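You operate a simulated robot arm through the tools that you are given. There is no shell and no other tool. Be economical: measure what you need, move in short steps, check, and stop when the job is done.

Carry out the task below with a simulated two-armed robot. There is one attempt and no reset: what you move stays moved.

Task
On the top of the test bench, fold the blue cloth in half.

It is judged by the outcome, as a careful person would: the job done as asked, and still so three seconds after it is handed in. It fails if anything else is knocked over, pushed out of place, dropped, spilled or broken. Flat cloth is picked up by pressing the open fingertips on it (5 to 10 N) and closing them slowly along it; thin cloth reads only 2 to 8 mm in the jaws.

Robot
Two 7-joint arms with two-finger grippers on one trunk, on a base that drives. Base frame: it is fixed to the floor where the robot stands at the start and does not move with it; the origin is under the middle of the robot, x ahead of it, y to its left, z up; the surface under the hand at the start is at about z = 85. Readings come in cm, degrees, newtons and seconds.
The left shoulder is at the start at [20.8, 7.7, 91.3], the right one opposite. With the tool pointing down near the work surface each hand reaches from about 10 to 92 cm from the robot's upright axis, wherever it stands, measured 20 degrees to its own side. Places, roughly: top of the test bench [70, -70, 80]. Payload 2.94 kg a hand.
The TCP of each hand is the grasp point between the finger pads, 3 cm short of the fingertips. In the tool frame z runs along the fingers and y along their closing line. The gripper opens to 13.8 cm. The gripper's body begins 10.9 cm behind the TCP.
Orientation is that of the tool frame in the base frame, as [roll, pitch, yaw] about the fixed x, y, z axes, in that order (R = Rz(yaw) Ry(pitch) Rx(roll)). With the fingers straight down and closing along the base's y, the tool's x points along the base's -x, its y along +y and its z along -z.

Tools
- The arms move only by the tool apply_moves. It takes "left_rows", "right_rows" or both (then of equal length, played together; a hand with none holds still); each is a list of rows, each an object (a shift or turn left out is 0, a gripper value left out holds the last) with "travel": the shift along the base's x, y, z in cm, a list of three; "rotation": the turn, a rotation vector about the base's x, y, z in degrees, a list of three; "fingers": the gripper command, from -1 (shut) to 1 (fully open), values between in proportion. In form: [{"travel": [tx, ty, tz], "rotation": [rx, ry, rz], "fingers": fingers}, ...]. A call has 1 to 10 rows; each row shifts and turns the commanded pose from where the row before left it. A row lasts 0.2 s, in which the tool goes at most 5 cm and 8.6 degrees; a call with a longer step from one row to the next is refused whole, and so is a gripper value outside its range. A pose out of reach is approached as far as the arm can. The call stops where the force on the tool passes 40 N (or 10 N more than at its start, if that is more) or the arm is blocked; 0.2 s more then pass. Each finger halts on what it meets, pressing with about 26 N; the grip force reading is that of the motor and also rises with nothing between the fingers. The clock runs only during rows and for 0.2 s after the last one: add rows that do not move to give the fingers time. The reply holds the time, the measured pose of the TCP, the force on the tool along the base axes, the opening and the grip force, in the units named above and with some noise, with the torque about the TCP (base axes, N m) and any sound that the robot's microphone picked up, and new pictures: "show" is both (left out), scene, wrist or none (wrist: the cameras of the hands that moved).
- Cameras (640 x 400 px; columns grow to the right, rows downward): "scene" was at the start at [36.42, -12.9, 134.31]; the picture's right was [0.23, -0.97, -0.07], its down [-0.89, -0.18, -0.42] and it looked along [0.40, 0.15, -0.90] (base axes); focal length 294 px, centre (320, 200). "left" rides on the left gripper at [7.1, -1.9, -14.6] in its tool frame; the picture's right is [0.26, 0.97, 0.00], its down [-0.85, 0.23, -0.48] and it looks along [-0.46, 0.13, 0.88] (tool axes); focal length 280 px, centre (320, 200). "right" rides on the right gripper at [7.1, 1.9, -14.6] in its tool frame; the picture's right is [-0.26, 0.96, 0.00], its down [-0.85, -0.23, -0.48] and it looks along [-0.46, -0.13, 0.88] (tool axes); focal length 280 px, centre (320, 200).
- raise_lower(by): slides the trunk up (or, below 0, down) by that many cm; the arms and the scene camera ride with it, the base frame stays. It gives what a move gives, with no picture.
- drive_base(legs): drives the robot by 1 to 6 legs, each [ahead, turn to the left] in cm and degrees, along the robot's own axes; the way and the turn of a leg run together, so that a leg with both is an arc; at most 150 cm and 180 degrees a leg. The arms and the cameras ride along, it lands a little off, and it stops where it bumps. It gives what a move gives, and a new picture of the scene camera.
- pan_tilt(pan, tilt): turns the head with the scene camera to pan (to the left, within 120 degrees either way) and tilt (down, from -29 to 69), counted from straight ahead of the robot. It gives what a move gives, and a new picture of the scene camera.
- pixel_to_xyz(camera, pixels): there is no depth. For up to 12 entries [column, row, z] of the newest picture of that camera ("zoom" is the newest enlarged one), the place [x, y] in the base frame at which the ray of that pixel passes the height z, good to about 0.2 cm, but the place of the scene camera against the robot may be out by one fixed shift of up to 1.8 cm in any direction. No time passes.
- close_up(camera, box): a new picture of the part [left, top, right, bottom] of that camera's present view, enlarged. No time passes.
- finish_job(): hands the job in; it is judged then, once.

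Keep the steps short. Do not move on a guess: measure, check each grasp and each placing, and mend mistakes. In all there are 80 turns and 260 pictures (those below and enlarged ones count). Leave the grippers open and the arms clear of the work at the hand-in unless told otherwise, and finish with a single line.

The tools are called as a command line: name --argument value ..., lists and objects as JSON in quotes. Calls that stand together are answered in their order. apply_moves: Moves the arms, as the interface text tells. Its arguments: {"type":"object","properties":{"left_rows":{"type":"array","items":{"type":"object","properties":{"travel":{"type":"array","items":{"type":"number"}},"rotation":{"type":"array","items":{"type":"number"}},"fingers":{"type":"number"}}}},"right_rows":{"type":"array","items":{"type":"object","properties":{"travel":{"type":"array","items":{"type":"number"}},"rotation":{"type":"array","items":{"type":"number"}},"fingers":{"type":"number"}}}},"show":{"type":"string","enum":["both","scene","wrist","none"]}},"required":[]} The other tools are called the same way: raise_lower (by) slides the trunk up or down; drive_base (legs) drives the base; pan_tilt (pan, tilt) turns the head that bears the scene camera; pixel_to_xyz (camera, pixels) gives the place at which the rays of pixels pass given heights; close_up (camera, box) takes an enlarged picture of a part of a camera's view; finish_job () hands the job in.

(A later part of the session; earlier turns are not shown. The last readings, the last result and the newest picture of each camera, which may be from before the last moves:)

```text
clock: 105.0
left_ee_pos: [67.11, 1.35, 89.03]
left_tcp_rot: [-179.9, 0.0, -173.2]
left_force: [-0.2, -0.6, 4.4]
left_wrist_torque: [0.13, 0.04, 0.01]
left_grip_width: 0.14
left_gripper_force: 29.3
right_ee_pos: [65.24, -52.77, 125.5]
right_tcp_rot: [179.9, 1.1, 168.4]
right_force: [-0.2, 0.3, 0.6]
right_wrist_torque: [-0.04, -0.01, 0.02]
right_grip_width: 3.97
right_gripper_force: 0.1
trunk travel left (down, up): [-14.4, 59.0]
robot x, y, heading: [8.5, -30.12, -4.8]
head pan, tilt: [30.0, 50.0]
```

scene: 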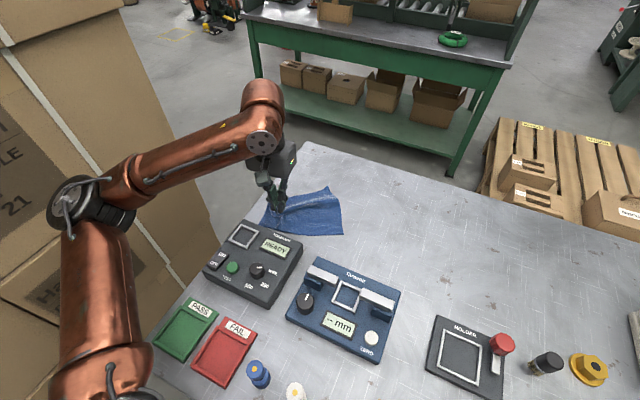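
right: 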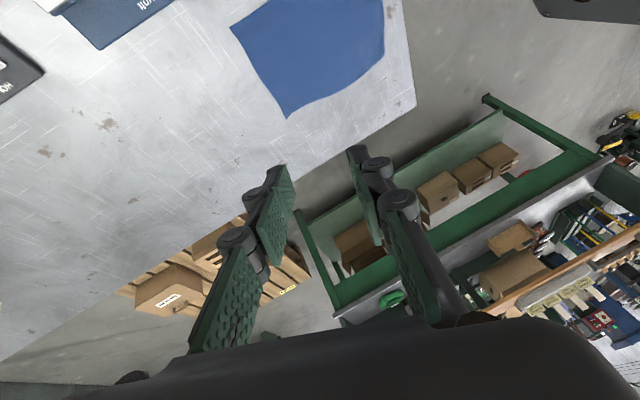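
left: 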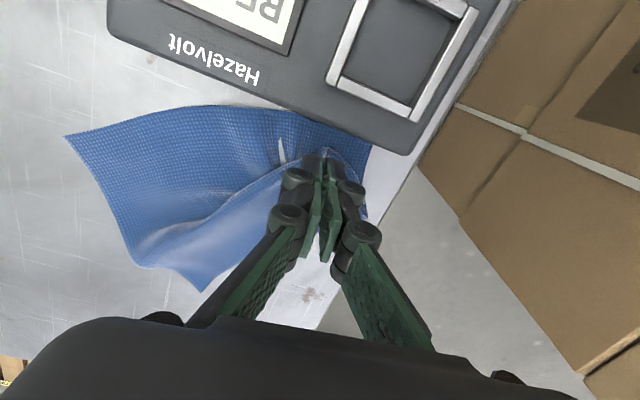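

The held corner is now close to the near-left corner. I'll lower slightly, open a little, and lift off.

apply_moves --left_rows '[{"travel": [0, 0, -0.3]}, {"fingers": -0.9}, {"fingers": -0.8}, {"fingers": -0.7}, {"travel": [0, 0, 0.5]}, {"travel": [0, 0, 1.5]}, {"travel": [0, 0, 3]}, {"travel": [1, 0, 4]}, {"travel": [2, 0, 3]}, {"travel": [2, 0, 2]}]' --show "both"

```text
clock: 107.2
left_ee_pos: [71.79, 1.5, 102.8]
left_tcp_rot: [179.9, -0.1, -173.2]
left_force: [-0.1, 0.6, -0.3]
left_wrist_torque: [0.04, 0.02, 0.07]
left_grip_width: 2.08
left_gripper_force: 0.0
right_ee_pos: [65.33, -52.76, 125.4]
right_tcp_rot: [179.8, 1.2, 168.5]
right_force: [0.6, -0.2, 0.4]
right_wrist_torque: [-0.01, 0.0, 0.0]
right_grip_width: 4.0
right_gripper_force: 0.1
trunk travel left (down, up): [-14.4, 59.0]
robot x, y, heading: [8.53, -30.49, -4.7]
head pan, tilt: [30.0, 50.0]
```

scene: 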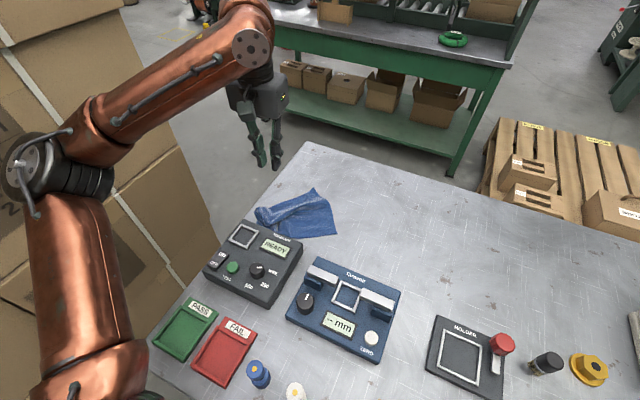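
left: 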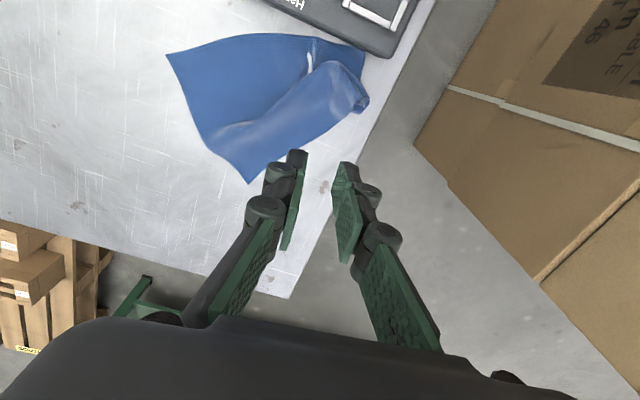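

close_up --camera "left" --box '[140, 0, 440, 200]'

close_up --camera "scene" --box '[220, 150, 380, 260]'

pixel_to_xyz --camera "left" --pixels '[[166, 53, 85], [250, 184, 85], [366, 68, 85], [215, 130, 85], [368, 100, 86], [318, 66, 86], [320, 140, 85]]'

```text
2.00 times, centred on (290, 100) of left
```

zoom: 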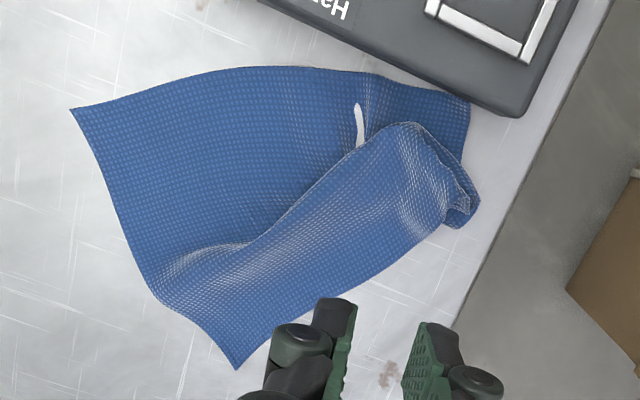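

```text
3.64 times, centred on (300, 205) of scene
```

zoom: 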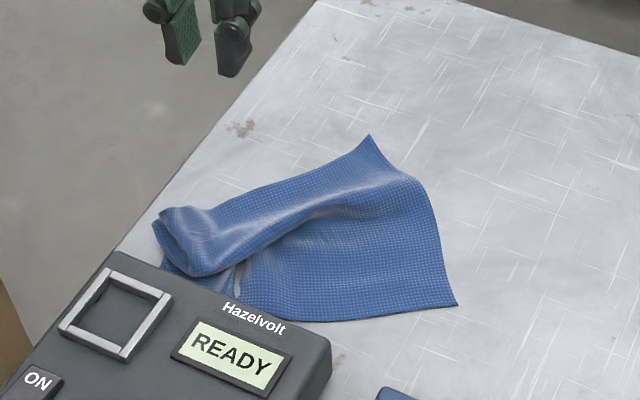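

```text
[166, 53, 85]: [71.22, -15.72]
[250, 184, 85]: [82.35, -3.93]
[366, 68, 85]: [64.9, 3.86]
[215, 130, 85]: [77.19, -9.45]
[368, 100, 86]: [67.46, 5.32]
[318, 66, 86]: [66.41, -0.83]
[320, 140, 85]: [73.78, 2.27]
```

The left corner now lies over the near-left corner. Next is the far-right corner B at (82.4,-3.9), which should land on C at (71.2,-15.7). I'll hover over (79.5,-4.5) with a 3 cm opening.

apply_moves --left_rows '[{"travel": [1.6, -1.2, -1], "fingers": -0.57}, {"travel": [1.6, -1.2, -2]}, {"travel": [1.6, -1.2, -2.5]}, {"travel": [1.6, -1.2, -3]}, {"travel": [1.4, -1.2, -3]}]' --show "wrist"

```text
clock: 108.5
left_ee_pos: [79.77, -4.9, 91.58]
left_tcp_rot: [180.0, 0.0, -173.3]
left_force: [-0.5, 0.1, 0.2]
left_wrist_torque: [0.02, 0.0, 0.01]
left_grip_width: 2.96
left_gripper_force: 0.0
right_ee_pos: [65.26, -52.71, 125.5]
right_tcp_rot: [179.8, 1.1, 168.5]
right_force: [0.3, -0.8, -0.2]
right_wrist_torque: [0.0, -0.02, 0.0]
right_grip_width: 3.98
right_gripper_force: 0.1
trunk travel left (down, up): [-14.4, 59.0]
robot x, y, heading: [8.61, -30.25, -4.7]
head pan, tilt: [30.0, 50.0]
```

left: 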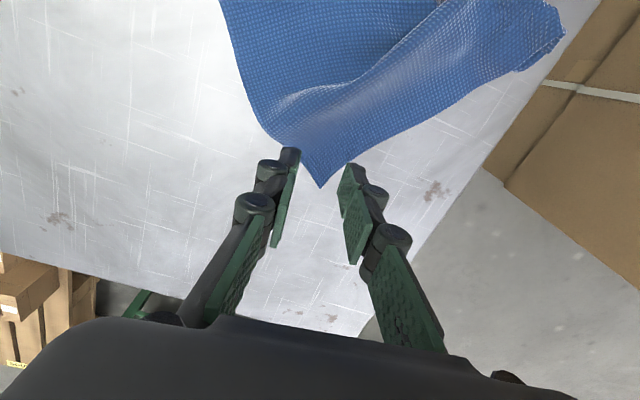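

pixel_to_xyz --camera "left" --pixels '[[320, 188, 85], [265, 130, 85], [400, 148, 85], [300, 160, 85], [345, 175, 85]]'

```text
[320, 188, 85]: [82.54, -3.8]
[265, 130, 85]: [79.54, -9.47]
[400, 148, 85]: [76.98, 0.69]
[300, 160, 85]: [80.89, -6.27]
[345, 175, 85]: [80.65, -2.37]
```

At x≈80 the cloth spans y≈-8 to -2, so the hand is well centred. Lowering to contact.

apply_moves --left_rows '[{"travel": [0.2, 0, -1]}, {"travel": [0, 0, -1]}, {"travel": [0, 0, -0.7]}, {"travel": [0, 0, -0.35]}, {"travel": [0, 0, -0.25]}, {"travel": [0, 0, 0]}]' --show "none"

```text
clock: 109.8
left_ee_pos: [79.94, -4.64, 88.3]
left_tcp_rot: [179.8, 0.0, -173.4]
left_force: [0.8, -0.5, 0.4]
left_wrist_torque: [-0.02, -0.02, 0.03]
left_grip_width: 2.96
left_gripper_force: 0.0
right_ee_pos: [65.31, -52.78, 125.4]
right_tcp_rot: [179.8, 1.1, 168.6]
right_force: [-0.3, 0.3, -0.9]
right_wrist_torque: [0.03, -0.01, 0.01]
right_grip_width: 4.02
right_gripper_force: 0.1
trunk travel left (down, up): [-14.4, 59.0]
robot x, y, heading: [8.52, -30.19, -4.7]
head pan, tilt: [30.0, 50.0]
```

apply_moves --left_rows '[{"travel": [0, 0, -0.12]}, {"travel": [0, 0, -0.12]}, {"travel": [0, 0, 0]}]' --show "none"

```text
clock: 110.7
left_ee_pos: [79.94, -4.78, 88.22]
left_tcp_rot: [-180.0, 0.1, -173.3]
left_force: [-2.0, -0.4, 13.4]
left_wrist_torque: [-0.08, 0.1, 0.01]
left_grip_width: 2.96
left_gripper_force: 0.0
right_ee_pos: [65.07, -52.74, 125.53]
right_tcp_rot: [179.8, 1.0, 168.4]
right_force: [-0.5, 0.1, -0.7]
right_wrist_torque: [-0.02, 0.0, -0.01]
right_grip_width: 4.0
right_gripper_force: 0.0
trunk travel left (down, up): [-14.4, 59.0]
robot x, y, heading: [8.29, -30.57, -4.9]
head pan, tilt: [30.0, 50.0]
```

Contact at 13 N. I'll ease up slightly and close slowly.

apply_moves --left_rows '[{"travel": [0, 0, 0.06], "fingers": -0.6}, {"fingers": -0.65}, {"fingers": -0.7}, {"fingers": -0.75}, {"fingers": -0.8}, {"fingers": -0.85}, {"fingers": -0.9}, {"fingers": -0.95}, {"fingers": -1}, {"fingers": -1}]' --show "wrist"

```text
clock: 112.8
left_ee_pos: [79.91, -4.67, 88.21]
left_tcp_rot: [179.9, 0.0, -173.3]
left_force: [0.2, 0.3, 1.2]
left_wrist_torque: [-0.03, 0.01, -0.01]
left_grip_width: 0.46
left_gripper_force: 22.6
right_ee_pos: [65.23, -52.7, 125.49]
right_tcp_rot: [179.8, 1.1, 168.5]
right_force: [0.4, 0.3, 0.5]
right_wrist_torque: [-0.01, 0.0, 0.0]
right_grip_width: 3.99
right_gripper_force: 0.0
trunk travel left (down, up): [-14.4, 59.0]
robot x, y, heading: [8.19, -30.46, -5.0]
head pan, tilt: [30.0, 50.0]
```

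left: 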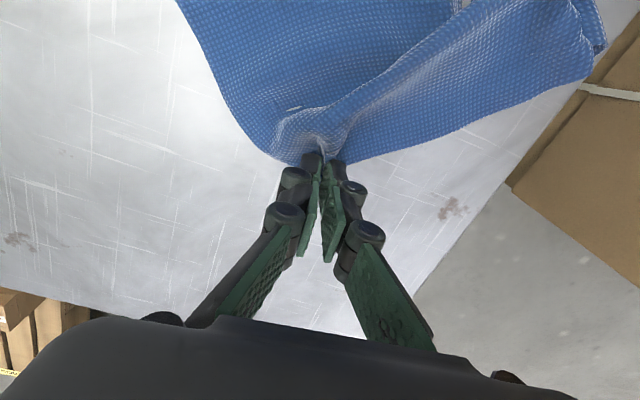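

Gripped at 4.6 mm. I'll carry it in a low arc toward (72,-13), so that the corner lands on the near-right corner.

apply_moves --left_rows '[{"travel": [0, 0, 1]}, {"travel": [-0.4, -0.4, 1.2]}, {"travel": [-0.7, -0.7, 1.2]}, {"travel": [-1, -1.05, 0.8]}, {"travel": [-1.1, -1.15, 0.3]}, {"travel": [-1.1, -1.15, -0.2]}]' --show "wrist"

apply_moves --left_rows '[{"travel": [-1.1, -1.15, -0.6]}, {"travel": [-1, -1.1, -0.8]}, {"travel": [-0.9, -1, -0.9]}, {"travel": [-0.6, -0.6, -0.6]}]' --show "both"

```text
clock: 114.2
left_ee_pos: [75.7, -9.06, 92.29]
left_tcp_rot: [179.9, 0.0, -173.3]
left_force: [-1.0, -0.4, -1.3]
left_wrist_torque: [-0.02, 0.0, 0.02]
left_grip_width: 0.39
left_gripper_force: 23.2
right_ee_pos: [65.15, -52.77, 125.39]
right_tcp_rot: [179.8, 1.1, 168.5]
right_force: [0.2, -0.6, -0.2]
right_wrist_torque: [0.01, 0.03, 0.01]
right_grip_width: 4.0
right_gripper_force: 0.1
trunk travel left (down, up): [-14.4, 59.0]
robot x, y, heading: [8.31, -30.36, -4.7]
head pan, tilt: [30.0, 50.0]
```

left: 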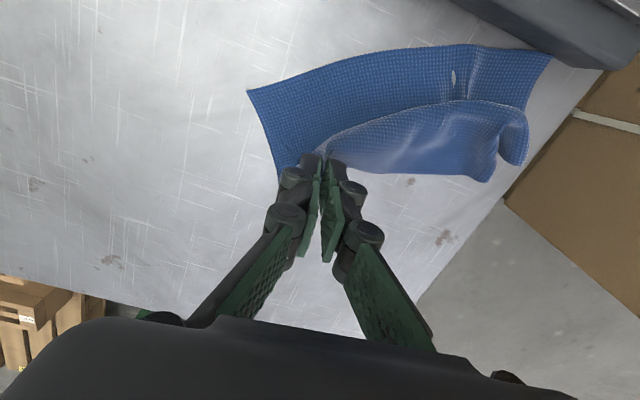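

```text
clock: 115.2
left_ee_pos: [72.19, -12.88, 89.4]
left_tcp_rot: [180.0, 0.1, -173.4]
left_force: [0.1, -0.6, 1.1]
left_wrist_torque: [0.02, 0.02, 0.02]
left_grip_width: 0.5
left_gripper_force: 21.4
right_ee_pos: [65.32, -52.83, 125.42]
right_tcp_rot: [179.8, 1.1, 168.6]
right_force: [0.2, 0.0, -0.6]
right_wrist_torque: [0.02, -0.01, -0.01]
right_grip_width: 4.0
right_gripper_force: 0.1
trunk travel left (down, up): [-14.4, 59.0]
robot x, y, heading: [8.16, -30.33, -4.7]
head pan, tilt: [30.0, 50.0]
```

scene: 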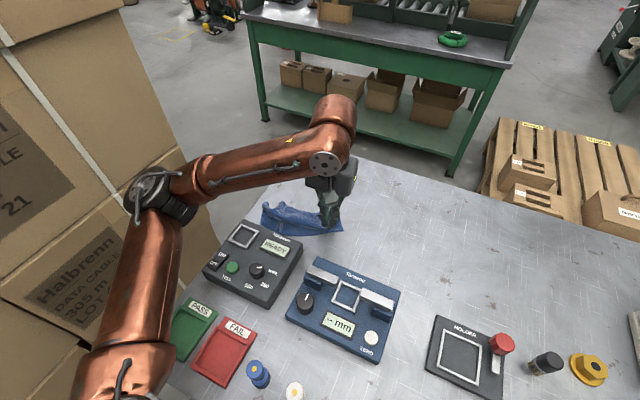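
left: 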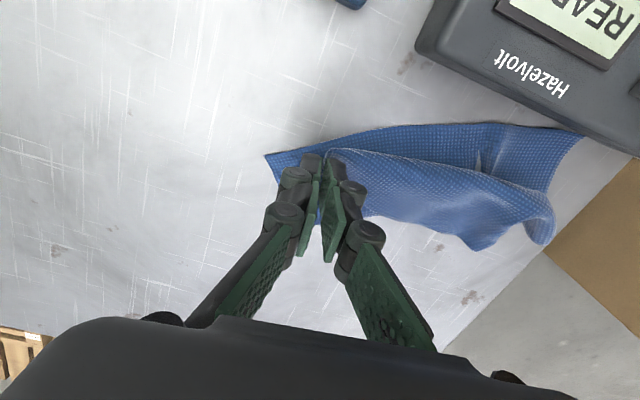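

pixel_to_xyz --camera "left" --pixels '[[265, 155, 85], [580, 140, 85], [330, 150, 86], [430, 160, 86], [540, 192, 86], [550, 240, 86], [480, 245, 85], [370, 215, 85], [430, 125, 85]]'

close_up --camera "left" --box '[240, 90, 600, 290]'

```text
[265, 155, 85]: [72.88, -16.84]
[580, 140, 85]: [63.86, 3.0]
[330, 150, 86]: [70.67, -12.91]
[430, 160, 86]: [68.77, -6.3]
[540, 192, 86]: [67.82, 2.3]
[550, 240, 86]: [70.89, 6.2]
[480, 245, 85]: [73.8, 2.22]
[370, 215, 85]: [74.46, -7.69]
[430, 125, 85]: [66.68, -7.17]
```

```text
1.78 times, centred on (420, 190) of left
```

zoom: 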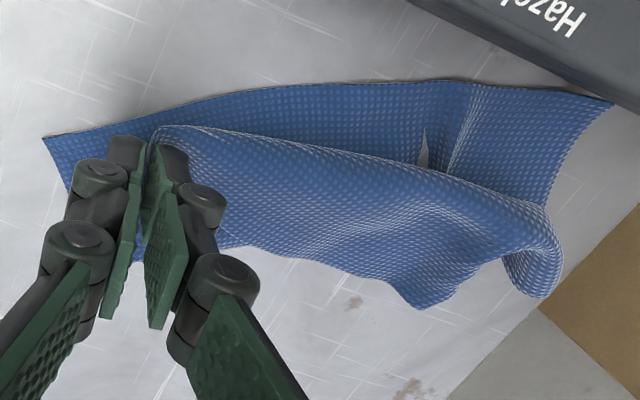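

The right side folds well. The near edge runs from C (72.9,-16.8) to D (63.9,3.0). I'll shift the held corner slightly by (0.7,-1.0), set it down, release, and rise for a look.

apply_moves --left_rows '[{"travel": [0.35, -0.5, -0.3]}, {"travel": [0.35, -0.5, -0.4]}, {"fingers": -0.9}, {"fingers": -0.8}, {"fingers": -0.72}, {"travel": [0, 0, 0.5]}, {"travel": [0, 0, 2]}, {"travel": [0, 0, 4]}, {"travel": [1, 1, 4]}, {"travel": [1, 2, 3]}]' --show "both"

close_up --camera "left" --box '[180, 0, 500, 200]'

```text
clock: 117.5
left_ee_pos: [74.63, -10.92, 102.11]
left_tcp_rot: [179.9, 0.0, -173.2]
left_force: [0.1, -0.1, -0.4]
left_wrist_torque: [0.03, 0.0, -0.02]
left_grip_width: 1.95
left_gripper_force: 0.0
right_ee_pos: [65.25, -52.76, 125.43]
right_tcp_rot: [179.8, 1.1, 168.5]
right_force: [0.3, 0.4, -0.2]
right_wrist_torque: [0.02, 0.02, 0.01]
right_grip_width: 3.98
right_gripper_force: 0.0
trunk travel left (down, up): [-14.4, 59.0]
robot x, y, heading: [8.27, -30.19, -4.7]
head pan, tilt: [30.0, 50.0]
```

scene: 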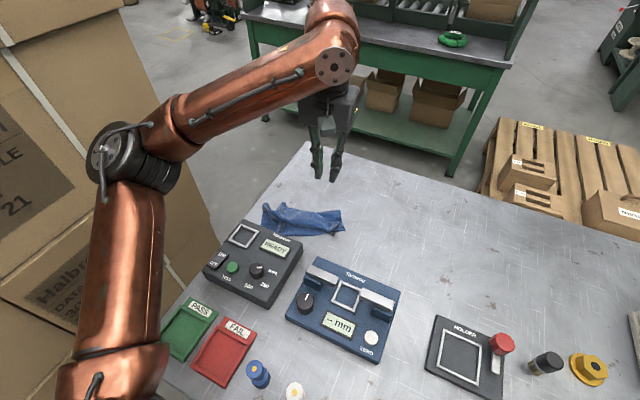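
left: 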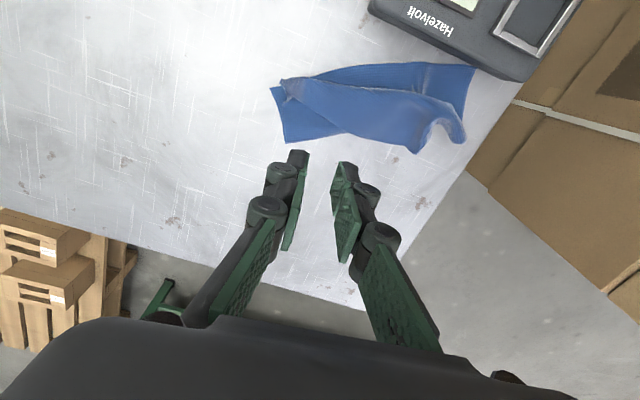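

```text
2.00 times, centred on (340, 100) of left
```

zoom: 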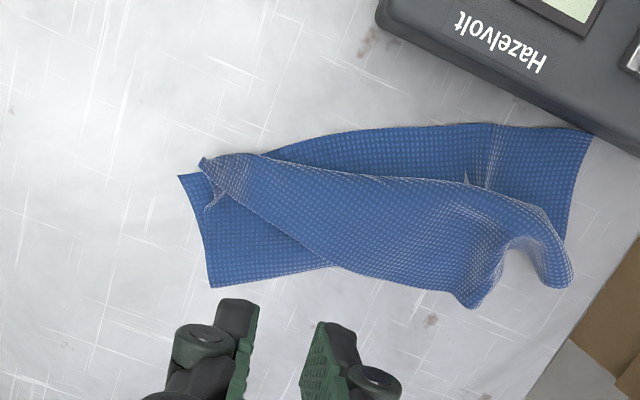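

The fold is roughly there, but wrinkled. I'll look more closely at both ends.

close_up --camera "left" --box '[260, 65, 372, 150]'

close_up --camera "left" --box '[372, 50, 492, 160]'

close_up --camera "scene" --box '[250, 190, 360, 250]'

```text
4.71 times, centred on (316, 108) of left
```

zoom: 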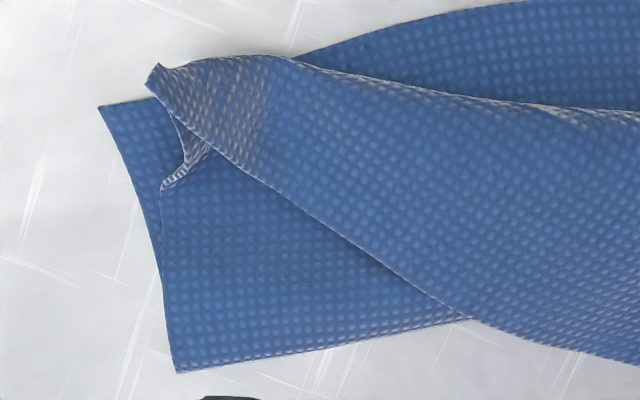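

```text
3.64 times, centred on (432, 105) of left
```

zoom: 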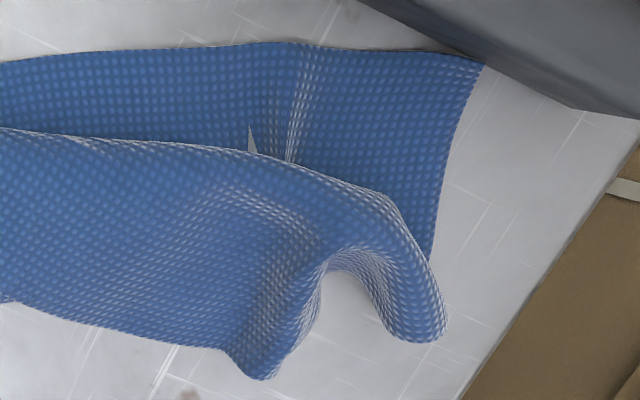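

```text
5.82 times, centred on (305, 220) of scene
```

zoom: 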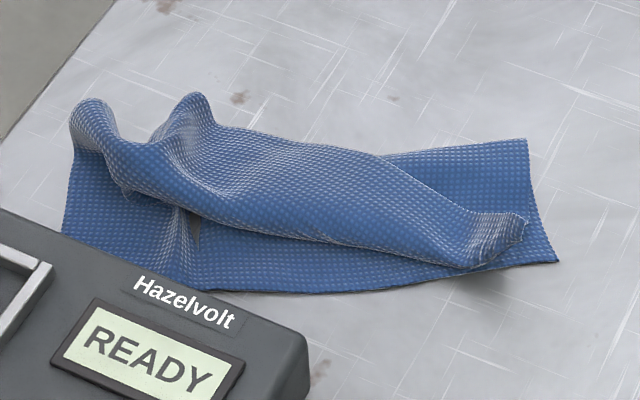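

Now it's clear. On the right the tip is tucked into a small pleat. On the left, corner A sits about 3 cm short of corner D, with a hump. I'll measure these points.

pixel_to_xyz --camera "left" --pixels '[[450, 103.6, 86.5], [477.3, 67.9, 85], [466.3, 143.5, 86], [416.9, 153.9, 85.5], [269.3, 87.8, 85], [281, 80.4, 86], [285.9, 144.5, 85], [283, 105.5, 85.5], [340, 132, 85.5], [400, 88, 86.5], [424, 62, 85], [340, 85, 86]]'

```text
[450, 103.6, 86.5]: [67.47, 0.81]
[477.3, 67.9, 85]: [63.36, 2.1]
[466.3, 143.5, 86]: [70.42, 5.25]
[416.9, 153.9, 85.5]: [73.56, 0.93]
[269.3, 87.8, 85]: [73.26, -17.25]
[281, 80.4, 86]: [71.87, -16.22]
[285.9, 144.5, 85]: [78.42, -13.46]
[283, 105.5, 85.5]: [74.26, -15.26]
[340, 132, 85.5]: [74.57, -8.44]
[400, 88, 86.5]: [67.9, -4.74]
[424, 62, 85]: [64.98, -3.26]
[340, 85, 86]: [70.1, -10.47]
```

On the left half the top border at (67.5,0.8) is about 3 cm short of the near edge, so I'll pull the raised ridge near A toward D. The hand goes above (68.3,1.4), turned 50° so it closes across the ridge.

apply_moves --left_rows '[{"travel": [-1.05, 2.05, -0.5], "rotation": [0, 0, 8.3], "fingers": -0.5}, {"travel": [-1.05, 2.05, -0.5], "rotation": [0, 0, 8.3]}, {"travel": [-1.05, 2.05, -1], "rotation": [0, 0, 8.3]}, {"travel": [-1.05, 2.05, -1.5], "rotation": [0, 0, 8.3]}, {"travel": [-1.05, 2.05, -2], "rotation": [0, 0, 8.3]}, {"travel": [-1.05, 2.05, -2], "rotation": [0, 0, 8.3]}]' --show "wrist"

```text
clock: 118.8
left_ee_pos: [68.46, 1.15, 94.4]
left_tcp_rot: [-179.5, -0.4, -123.3]
left_force: [0.4, -0.1, -0.6]
left_wrist_torque: [-0.01, -0.01, 0.03]
left_grip_width: 3.47
left_gripper_force: 0.1
right_ee_pos: [65.35, -52.64, 125.42]
right_tcp_rot: [179.8, 1.1, 168.4]
right_force: [-0.4, 0.2, 0.0]
right_wrist_torque: [-0.04, -0.01, 0.0]
right_grip_width: 3.98
right_gripper_force: 0.0
trunk travel left (down, up): [-14.4, 59.0]
robot x, y, heading: [8.4, -30.46, -4.7]
head pan, tilt: [30.0, 50.0]
```

left: 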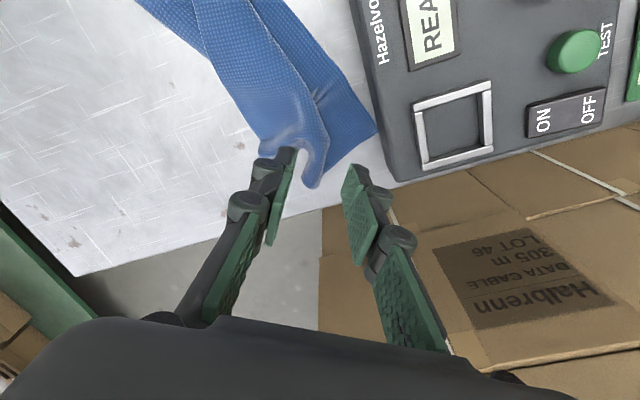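

pixel_to_xyz --camera "left" --pixels '[[318, 140, 86.5], [312, 183, 86.5], [300, 150, 86], [376, 132, 85], [327, 178, 85], [320, 95, 86], [390, 150, 90], [260, 140, 86]]'

close_up --camera "left" --box '[220, 60, 400, 200]'

```text
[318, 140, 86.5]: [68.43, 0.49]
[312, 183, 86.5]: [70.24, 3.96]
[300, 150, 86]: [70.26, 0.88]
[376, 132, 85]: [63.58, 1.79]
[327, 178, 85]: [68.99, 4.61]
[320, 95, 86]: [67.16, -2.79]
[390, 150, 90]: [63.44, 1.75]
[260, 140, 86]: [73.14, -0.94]
```

```text
2.86 times, centred on (310, 130) of left
```

zoom: 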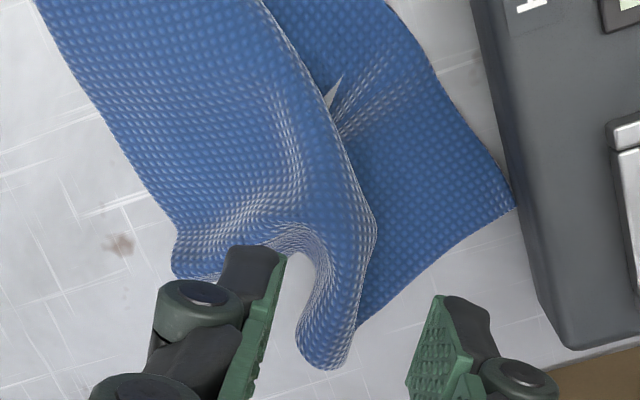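

The hand is centred on the ridge. I'll lower to just above the bottom layer (z≈88.6) and close.

apply_moves --left_rows '[{"travel": [0.1, 0, -1.5]}, {"travel": [0.1, 0, -1.5]}, {"travel": [0.1, 0, -1.2]}, {"travel": [0, 0, -1]}, {"travel": [0, 0, -0.5]}, {"fingers": -0.65}, {"fingers": -0.8}, {"fingers": -0.95}, {"fingers": -1}, {"fingers": -1}]' --show "wrist"

```text
clock: 121.0
left_ee_pos: [68.86, 1.37, 88.83]
left_tcp_rot: [-179.5, -0.4, -123.5]
left_force: [-0.8, 0.1, 1.8]
left_wrist_torque: [0.06, 0.0, -0.04]
left_grip_width: 0.04
left_gripper_force: 18.6
right_ee_pos: [65.16, -52.68, 125.45]
right_tcp_rot: [179.8, 1.2, 168.4]
right_force: [-0.2, -0.8, 0.0]
right_wrist_torque: [-0.01, -0.02, -0.03]
right_grip_width: 3.98
right_gripper_force: 0.0
trunk travel left (down, up): [-14.4, 59.0]
robot x, y, heading: [7.97, -30.08, -4.5]
head pan, tilt: [30.0, 50.0]
```

left: 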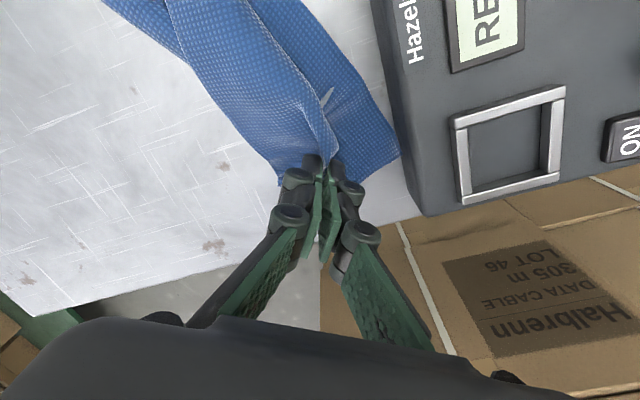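

The width reads only 0.4 mm, so it may not be holding. I'll make a small test pull toward D.

apply_moves --left_rows '[{"travel": [-0.3, 0, 0.5]}, {"travel": [-0.6, 0, 0.3]}]' --show "wrist"

```text
clock: 121.7
left_ee_pos: [68.06, 1.41, 89.46]
left_tcp_rot: [-179.6, -0.4, -123.5]
left_force: [-1.2, 0.6, -0.5]
left_wrist_torque: [0.05, -0.01, -0.01]
left_grip_width: 0.64
left_gripper_force: 26.2
right_ee_pos: [65.22, -52.85, 125.35]
right_tcp_rot: [179.8, 1.1, 168.5]
right_force: [-0.5, -0.6, 0.1]
right_wrist_torque: [0.02, -0.03, -0.02]
right_grip_width: 3.98
right_gripper_force: 0.1
trunk travel left (down, up): [-14.4, 59.0]
robot x, y, heading: [8.33, -30.2, -4.8]
head pan, tilt: [30.0, 50.0]
```

left: 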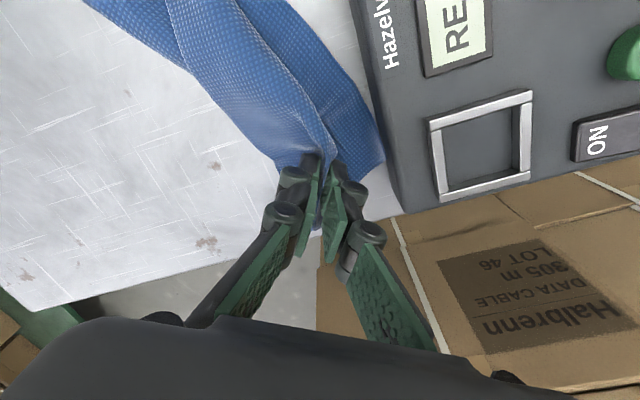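

It holds (6 mm), and the top layer follows. I'll continue to about (65.4,1.8), then lower and release.

apply_moves --left_rows '[{"travel": [-0.7, 0.1, 0]}, {"travel": [-0.7, 0.1, 0]}, {"travel": [-0.7, 0.1, 0]}, {"travel": [-0.5, 0.1, -0.2]}, {"travel": [0, 0, -0.3]}]' --show "wrist"

close_up --camera "left" --box '[100, 0, 420, 200]'

```text
clock: 122.8
left_ee_pos: [65.39, 1.91, 89.22]
left_tcp_rot: [-179.5, -0.5, -123.5]
left_force: [7.8, -2.3, -3.8]
left_wrist_torque: [0.56, 0.5, 0.05]
left_grip_width: 0.05
left_gripper_force: 20.9
right_ee_pos: [65.31, -52.7, 125.43]
right_tcp_rot: [179.9, 1.1, 168.5]
right_force: [-0.3, -0.3, -0.8]
right_wrist_torque: [0.01, 0.0, -0.01]
right_grip_width: 4.02
right_gripper_force: 0.1
trunk travel left (down, up): [-14.4, 59.0]
robot x, y, heading: [7.97, -30.45, -4.9]
head pan, tilt: [30.0, 50.0]
```

left: 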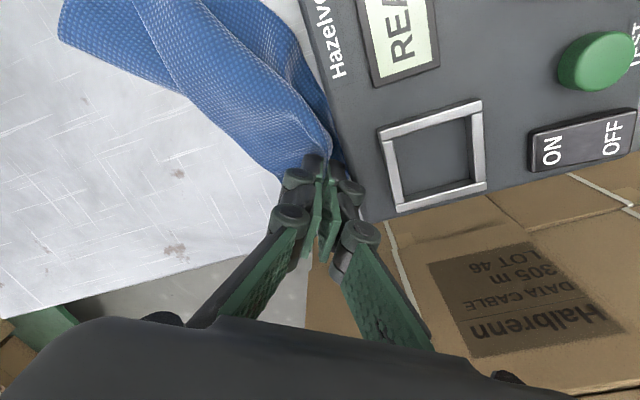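

```text
2.00 times, centred on (260, 100) of left
```

zoom: 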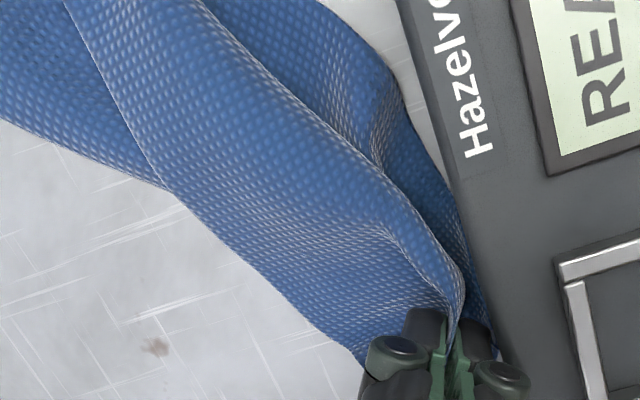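

The force reads 7.8 N along x, so the finger touches the tester's side. I'll back off 0.5 cm, release gently with a small opening, and lift.

apply_moves --left_rows '[{"travel": [0.4, -0.1, 0]}, {"travel": [0.3, -0.1, -0.2]}, {"fingers": -0.93}, {"fingers": -0.86}, {"travel": [0.1, 0, 0.5]}, {"travel": [0, 0, 1.5]}, {"travel": [0, 0, 3], "rotation": [0, 0, -8]}, {"travel": [1.5, -1, 4], "rotation": [0, 0, -8]}, {"travel": [2, -2, 3.5], "rotation": [0, 0, -8]}, {"travel": [2, -2, 3.5], "rotation": [0, 0, -8]}]' --show "both"

close_up --camera "scene" --box '[240, 180, 370, 260]'

```text
clock: 125.0
left_ee_pos: [71.51, -3.32, 104.99]
left_tcp_rot: [-179.9, -0.1, -155.5]
left_force: [0.3, -0.6, -0.4]
left_wrist_torque: [-0.01, 0.02, 0.0]
left_grip_width: 1.0
left_gripper_force: 0.0
right_ee_pos: [65.36, -52.68, 125.41]
right_tcp_rot: [179.8, 1.0, 168.5]
right_force: [0.9, -0.2, -1.0]
right_wrist_torque: [-0.02, -0.01, -0.01]
right_grip_width: 3.99
right_gripper_force: 0.1
trunk travel left (down, up): [-14.4, 59.0]
robot x, y, heading: [8.33, -30.37, -4.7]
head pan, tilt: [30.0, 50.0]
```

scene: 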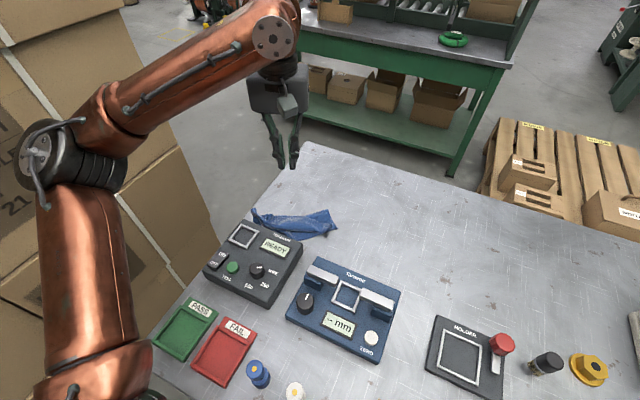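
left: 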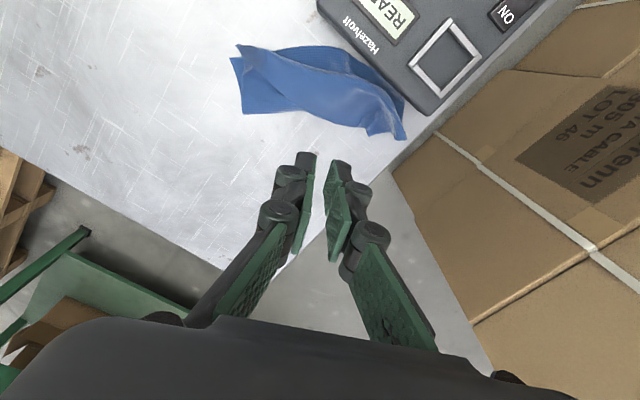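

```text
4.92 times, centred on (305, 220) of scene
```

zoom: 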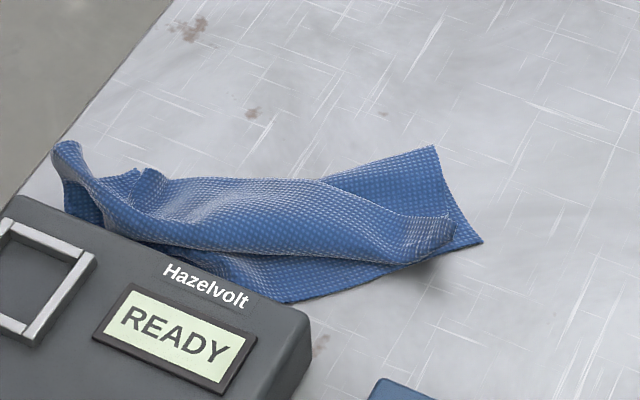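

close_up --camera "left" --box '[215, 25, 425, 155]'

pixel_to_xyz --camera "left" --pixels '[[231, 57, 85], [238, 46, 86], [243, 113, 85], [404, 138, 85], [366, 132, 85], [300, 110, 85], [340, 48, 85], [404, 105, 86]]'

```text
3.05 times, centred on (320, 90) of left
```

zoom: 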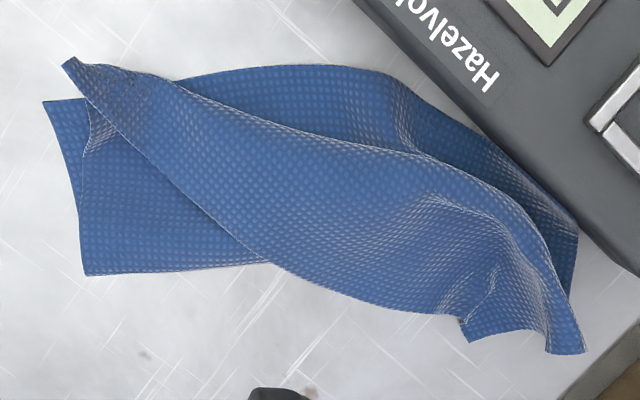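

```text
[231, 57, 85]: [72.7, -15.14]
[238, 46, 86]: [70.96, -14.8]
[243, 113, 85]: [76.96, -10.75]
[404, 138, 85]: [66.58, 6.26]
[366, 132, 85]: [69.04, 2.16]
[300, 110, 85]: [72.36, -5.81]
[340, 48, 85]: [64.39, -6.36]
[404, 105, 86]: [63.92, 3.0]
```

The fold's right corner E at (77,-10.8) is drawn in, which makes the pleat. I'll grasp both layers at E and pull it outward along (+3,-1), which opens the pleat and moves the cloth away from the tester.

apply_moves --left_rows '[{"travel": [0.66, -1.5, -1.5], "rotation": [0, 0, -3.5], "fingers": -0.62}, {"travel": [0.66, -1.5, -2.5], "rotation": [0, 0, -3.5]}, {"travel": [0.66, -1.5, -2.8], "rotation": [0, 0, -3.5]}, {"travel": [0.66, -1.5, -2.8], "rotation": [0, 0, -3.5]}, {"travel": [0.66, -1.5, -2.8], "rotation": [0, 0, -3.5]}]' --show "wrist"

```text
clock: 126.2
left_ee_pos: [74.89, -11.08, 92.81]
left_tcp_rot: [-180.0, 0.0, -173.1]
left_force: [0.1, 0.2, 0.0]
left_wrist_torque: [-0.01, 0.0, -0.04]
left_grip_width: 2.63
left_gripper_force: 0.1
right_ee_pos: [65.32, -52.7, 125.41]
right_tcp_rot: [179.8, 1.2, 168.5]
right_force: [-0.5, -0.2, 0.0]
right_wrist_torque: [-0.02, 0.02, 0.01]
right_grip_width: 4.02
right_gripper_force: 0.1
trunk travel left (down, up): [-14.4, 59.0]
robot x, y, heading: [8.24, -30.44, -4.9]
head pan, tilt: [30.0, 50.0]
```

left: 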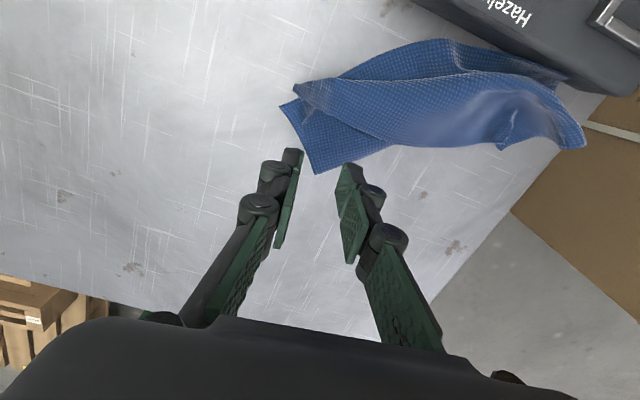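

pixel_to_xyz --camera "left" --pixels '[[315, 174, 85], [281, 105, 85], [390, 150, 85], [296, 88, 86]]'

```text
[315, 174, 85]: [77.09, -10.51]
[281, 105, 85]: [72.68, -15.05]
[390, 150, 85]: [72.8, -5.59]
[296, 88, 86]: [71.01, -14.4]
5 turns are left
```

Only 5 turns are left, so I'll do this last tidy-up in one go: lower at (75,-10.5), pinch both layers, pull (+3,-1), release and lift.

apply_moves --left_rows '[{"travel": [0.1, 0.5, -1.5]}, {"travel": [0, 0, -1.5]}, {"travel": [0, 0, -1.2]}, {"travel": [0, 0, -0.35]}, {"travel": [0, 0, -0.08], "fingers": -0.68}, {"fingers": -0.76}, {"fingers": -0.84}, {"fingers": -0.92}, {"fingers": -1}, {"fingers": -1}]' --show "none"

apply_moves --left_rows '[{"travel": [0.3, -0.1, 0.4]}, {"travel": [0.7, -0.2, 0]}, {"travel": [0.7, -0.2, 0]}, {"travel": [0.7, -0.2, 0]}, {"travel": [0.6, -0.2, 0]}, {"travel": [0, 0, -0.3]}]' --show "wrist"

apply_moves --left_rows '[{"fingers": -0.9}, {"fingers": -0.8}, {"fingers": -0.75}, {"travel": [0, 0, 0.5]}, {"travel": [0, 0, 2]}, {"travel": [0, 0, 4]}, {"travel": [1, 2, 3.5]}, {"travel": [1, 2, 3]}]' --show "wrist"

close_up --camera "left" --box '[200, 0, 560, 200]'

pixel_to_xyz --camera "left" --pixels '[[320, 100, 85], [400, 60, 85], [250, 60, 85], [450, 100, 85]]'

```text
clock: 128.4
left_ee_pos: [75.1, -10.33, 88.15]
left_tcp_rot: [179.9, 0.0, -173.0]
left_force: [0.5, 0.1, 0.8]
left_wrist_torque: [0.04, 0.01, 0.02]
left_grip_width: 0.47
left_gripper_force: 23.2
right_ee_pos: [65.31, -52.69, 125.47]
right_tcp_rot: [179.7, 1.1, 168.5]
right_force: [1.0, -1.5, 0.2]
right_wrist_torque: [0.03, 0.0, 0.0]
right_grip_width: 4.0
right_gripper_force: 0.0
trunk travel left (down, up): [-14.4, 59.0]
robot x, y, heading: [8.46, -30.65, -4.8]
head pan, tilt: [30.0, 50.0]
```

```text
clock: 129.8
left_ee_pos: [77.99, -11.44, 88.27]
left_tcp_rot: [-179.9, 0.0, -173.1]
left_force: [0.0, 0.2, 2.0]
left_wrist_torque: [-0.14, -0.06, 0.03]
left_grip_width: 0.05
left_gripper_force: 21.9
right_ee_pos: [65.16, -52.65, 125.49]
right_tcp_rot: [179.8, 1.1, 168.4]
right_force: [-0.9, -0.7, -0.5]
right_wrist_torque: [0.02, 0.03, 0.01]
right_grip_width: 3.99
right_gripper_force: 0.0
trunk travel left (down, up): [-14.4, 59.0]
robot x, y, heading: [8.19, -30.51, -5.0]
head pan, tilt: [30.0, 50.0]
```

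left: 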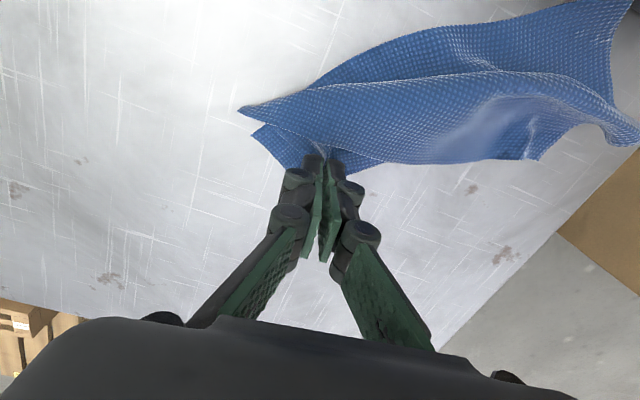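

```text
clock: 131.7
left_ee_pos: [79.86, -7.32, 101.29]
left_tcp_rot: [179.9, -0.1, -172.9]
left_force: [-0.5, 0.1, -1.4]
left_wrist_torque: [0.03, 0.02, 0.01]
left_grip_width: 1.76
left_gripper_force: 0.2
right_ee_pos: [65.27, -52.72, 125.46]
right_tcp_rot: [179.8, 1.2, 168.4]
right_force: [1.0, 0.1, -0.1]
right_wrist_torque: [0.01, -0.02, 0.01]
right_grip_width: 4.0
right_gripper_force: 0.0
trunk travel left (down, up): [-14.4, 59.0]
robot x, y, heading: [8.16, -30.54, -4.9]
head pan, tilt: [30.0, 50.0]
```

left: 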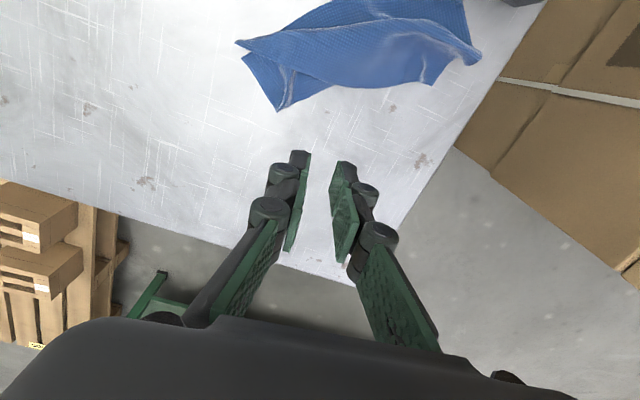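

```text
1.78 times, centred on (380, 100) of left
```

zoom: 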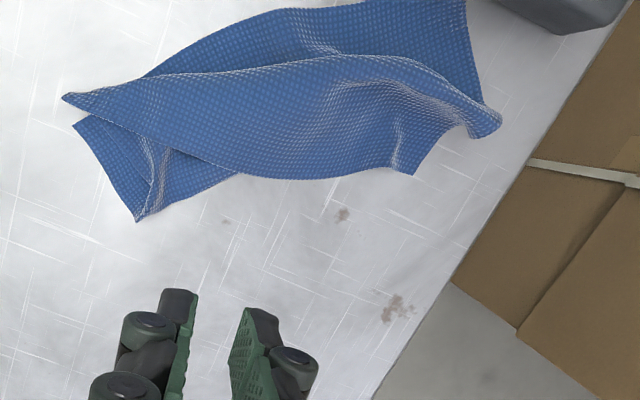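

```text
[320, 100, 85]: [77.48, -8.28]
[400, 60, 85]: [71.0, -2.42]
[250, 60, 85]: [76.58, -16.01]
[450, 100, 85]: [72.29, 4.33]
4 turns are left
```

The cloth slid away from the tester, so there's room now. The left end of the top layer is still about 3 cm short. I'll hover over that ridge, near (68,2.6), and measure in the same turn.

apply_moves --left_rows '[{"travel": [-1.7, 1.41, -0.5], "rotation": [0, 0, 7.1], "fingers": -0.5}, {"travel": [-1.7, 1.41, -0.5], "rotation": [0, 0, 7.1]}, {"travel": [-1.7, 1.41, -0.8], "rotation": [0, 0, 7.1]}, {"travel": [-1.7, 1.41, -1], "rotation": [0, 0, 7.1]}, {"travel": [-1.7, 1.41, -1], "rotation": [0, 0, 7.1]}, {"travel": [-1.7, 1.41, -1.5], "rotation": [0, 0, 7.1]}, {"travel": [-1.7, 1.41, -1.5], "rotation": [0, 0, 7.1]}]' --show "wrist"

pixel_to_xyz --camera "left" --pixels '[[320, 100, 86.5], [320, 140, 86.5], [320, 180, 86.5], [280, 140, 86.5], [360, 100, 86.5], [360, 140, 86.5], [280, 100, 86.5], [400, 140, 85], [360, 60, 85], [400, 100, 85]]'

```text
clock: 133.2
left_ee_pos: [67.86, 2.36, 94.19]
left_tcp_rot: [-179.5, -0.6, -123.2]
left_force: [0.7, 0.5, -0.4]
left_wrist_torque: [0.0, -0.03, 0.04]
left_grip_width: 3.47
left_gripper_force: 0.1
right_ee_pos: [65.4, -52.73, 125.43]
right_tcp_rot: [179.7, 1.1, 168.6]
right_force: [-0.2, -0.5, -0.6]
right_wrist_torque: [0.0, -0.01, 0.0]
right_grip_width: 3.99
right_gripper_force: 0.1
trunk travel left (down, up): [-14.4, 59.0]
robot x, y, heading: [8.44, -30.48, -4.7]
head pan, tilt: [30.0, 50.0]
```

left: 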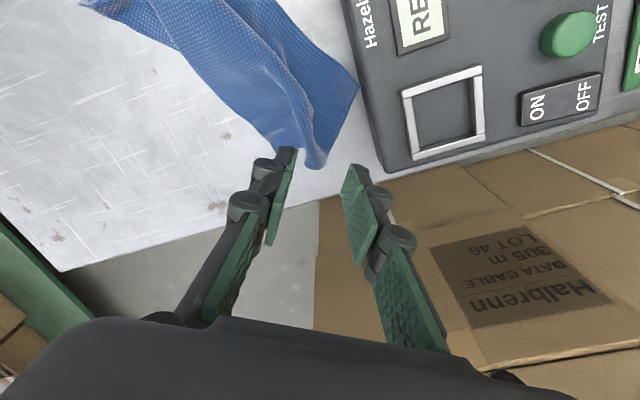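

```text
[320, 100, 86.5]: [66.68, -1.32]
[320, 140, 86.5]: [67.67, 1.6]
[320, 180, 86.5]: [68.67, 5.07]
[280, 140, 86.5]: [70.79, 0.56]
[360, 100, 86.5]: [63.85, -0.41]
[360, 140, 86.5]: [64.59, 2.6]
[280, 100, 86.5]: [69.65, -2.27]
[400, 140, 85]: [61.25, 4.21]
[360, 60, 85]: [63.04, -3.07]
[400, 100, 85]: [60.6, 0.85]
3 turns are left
```

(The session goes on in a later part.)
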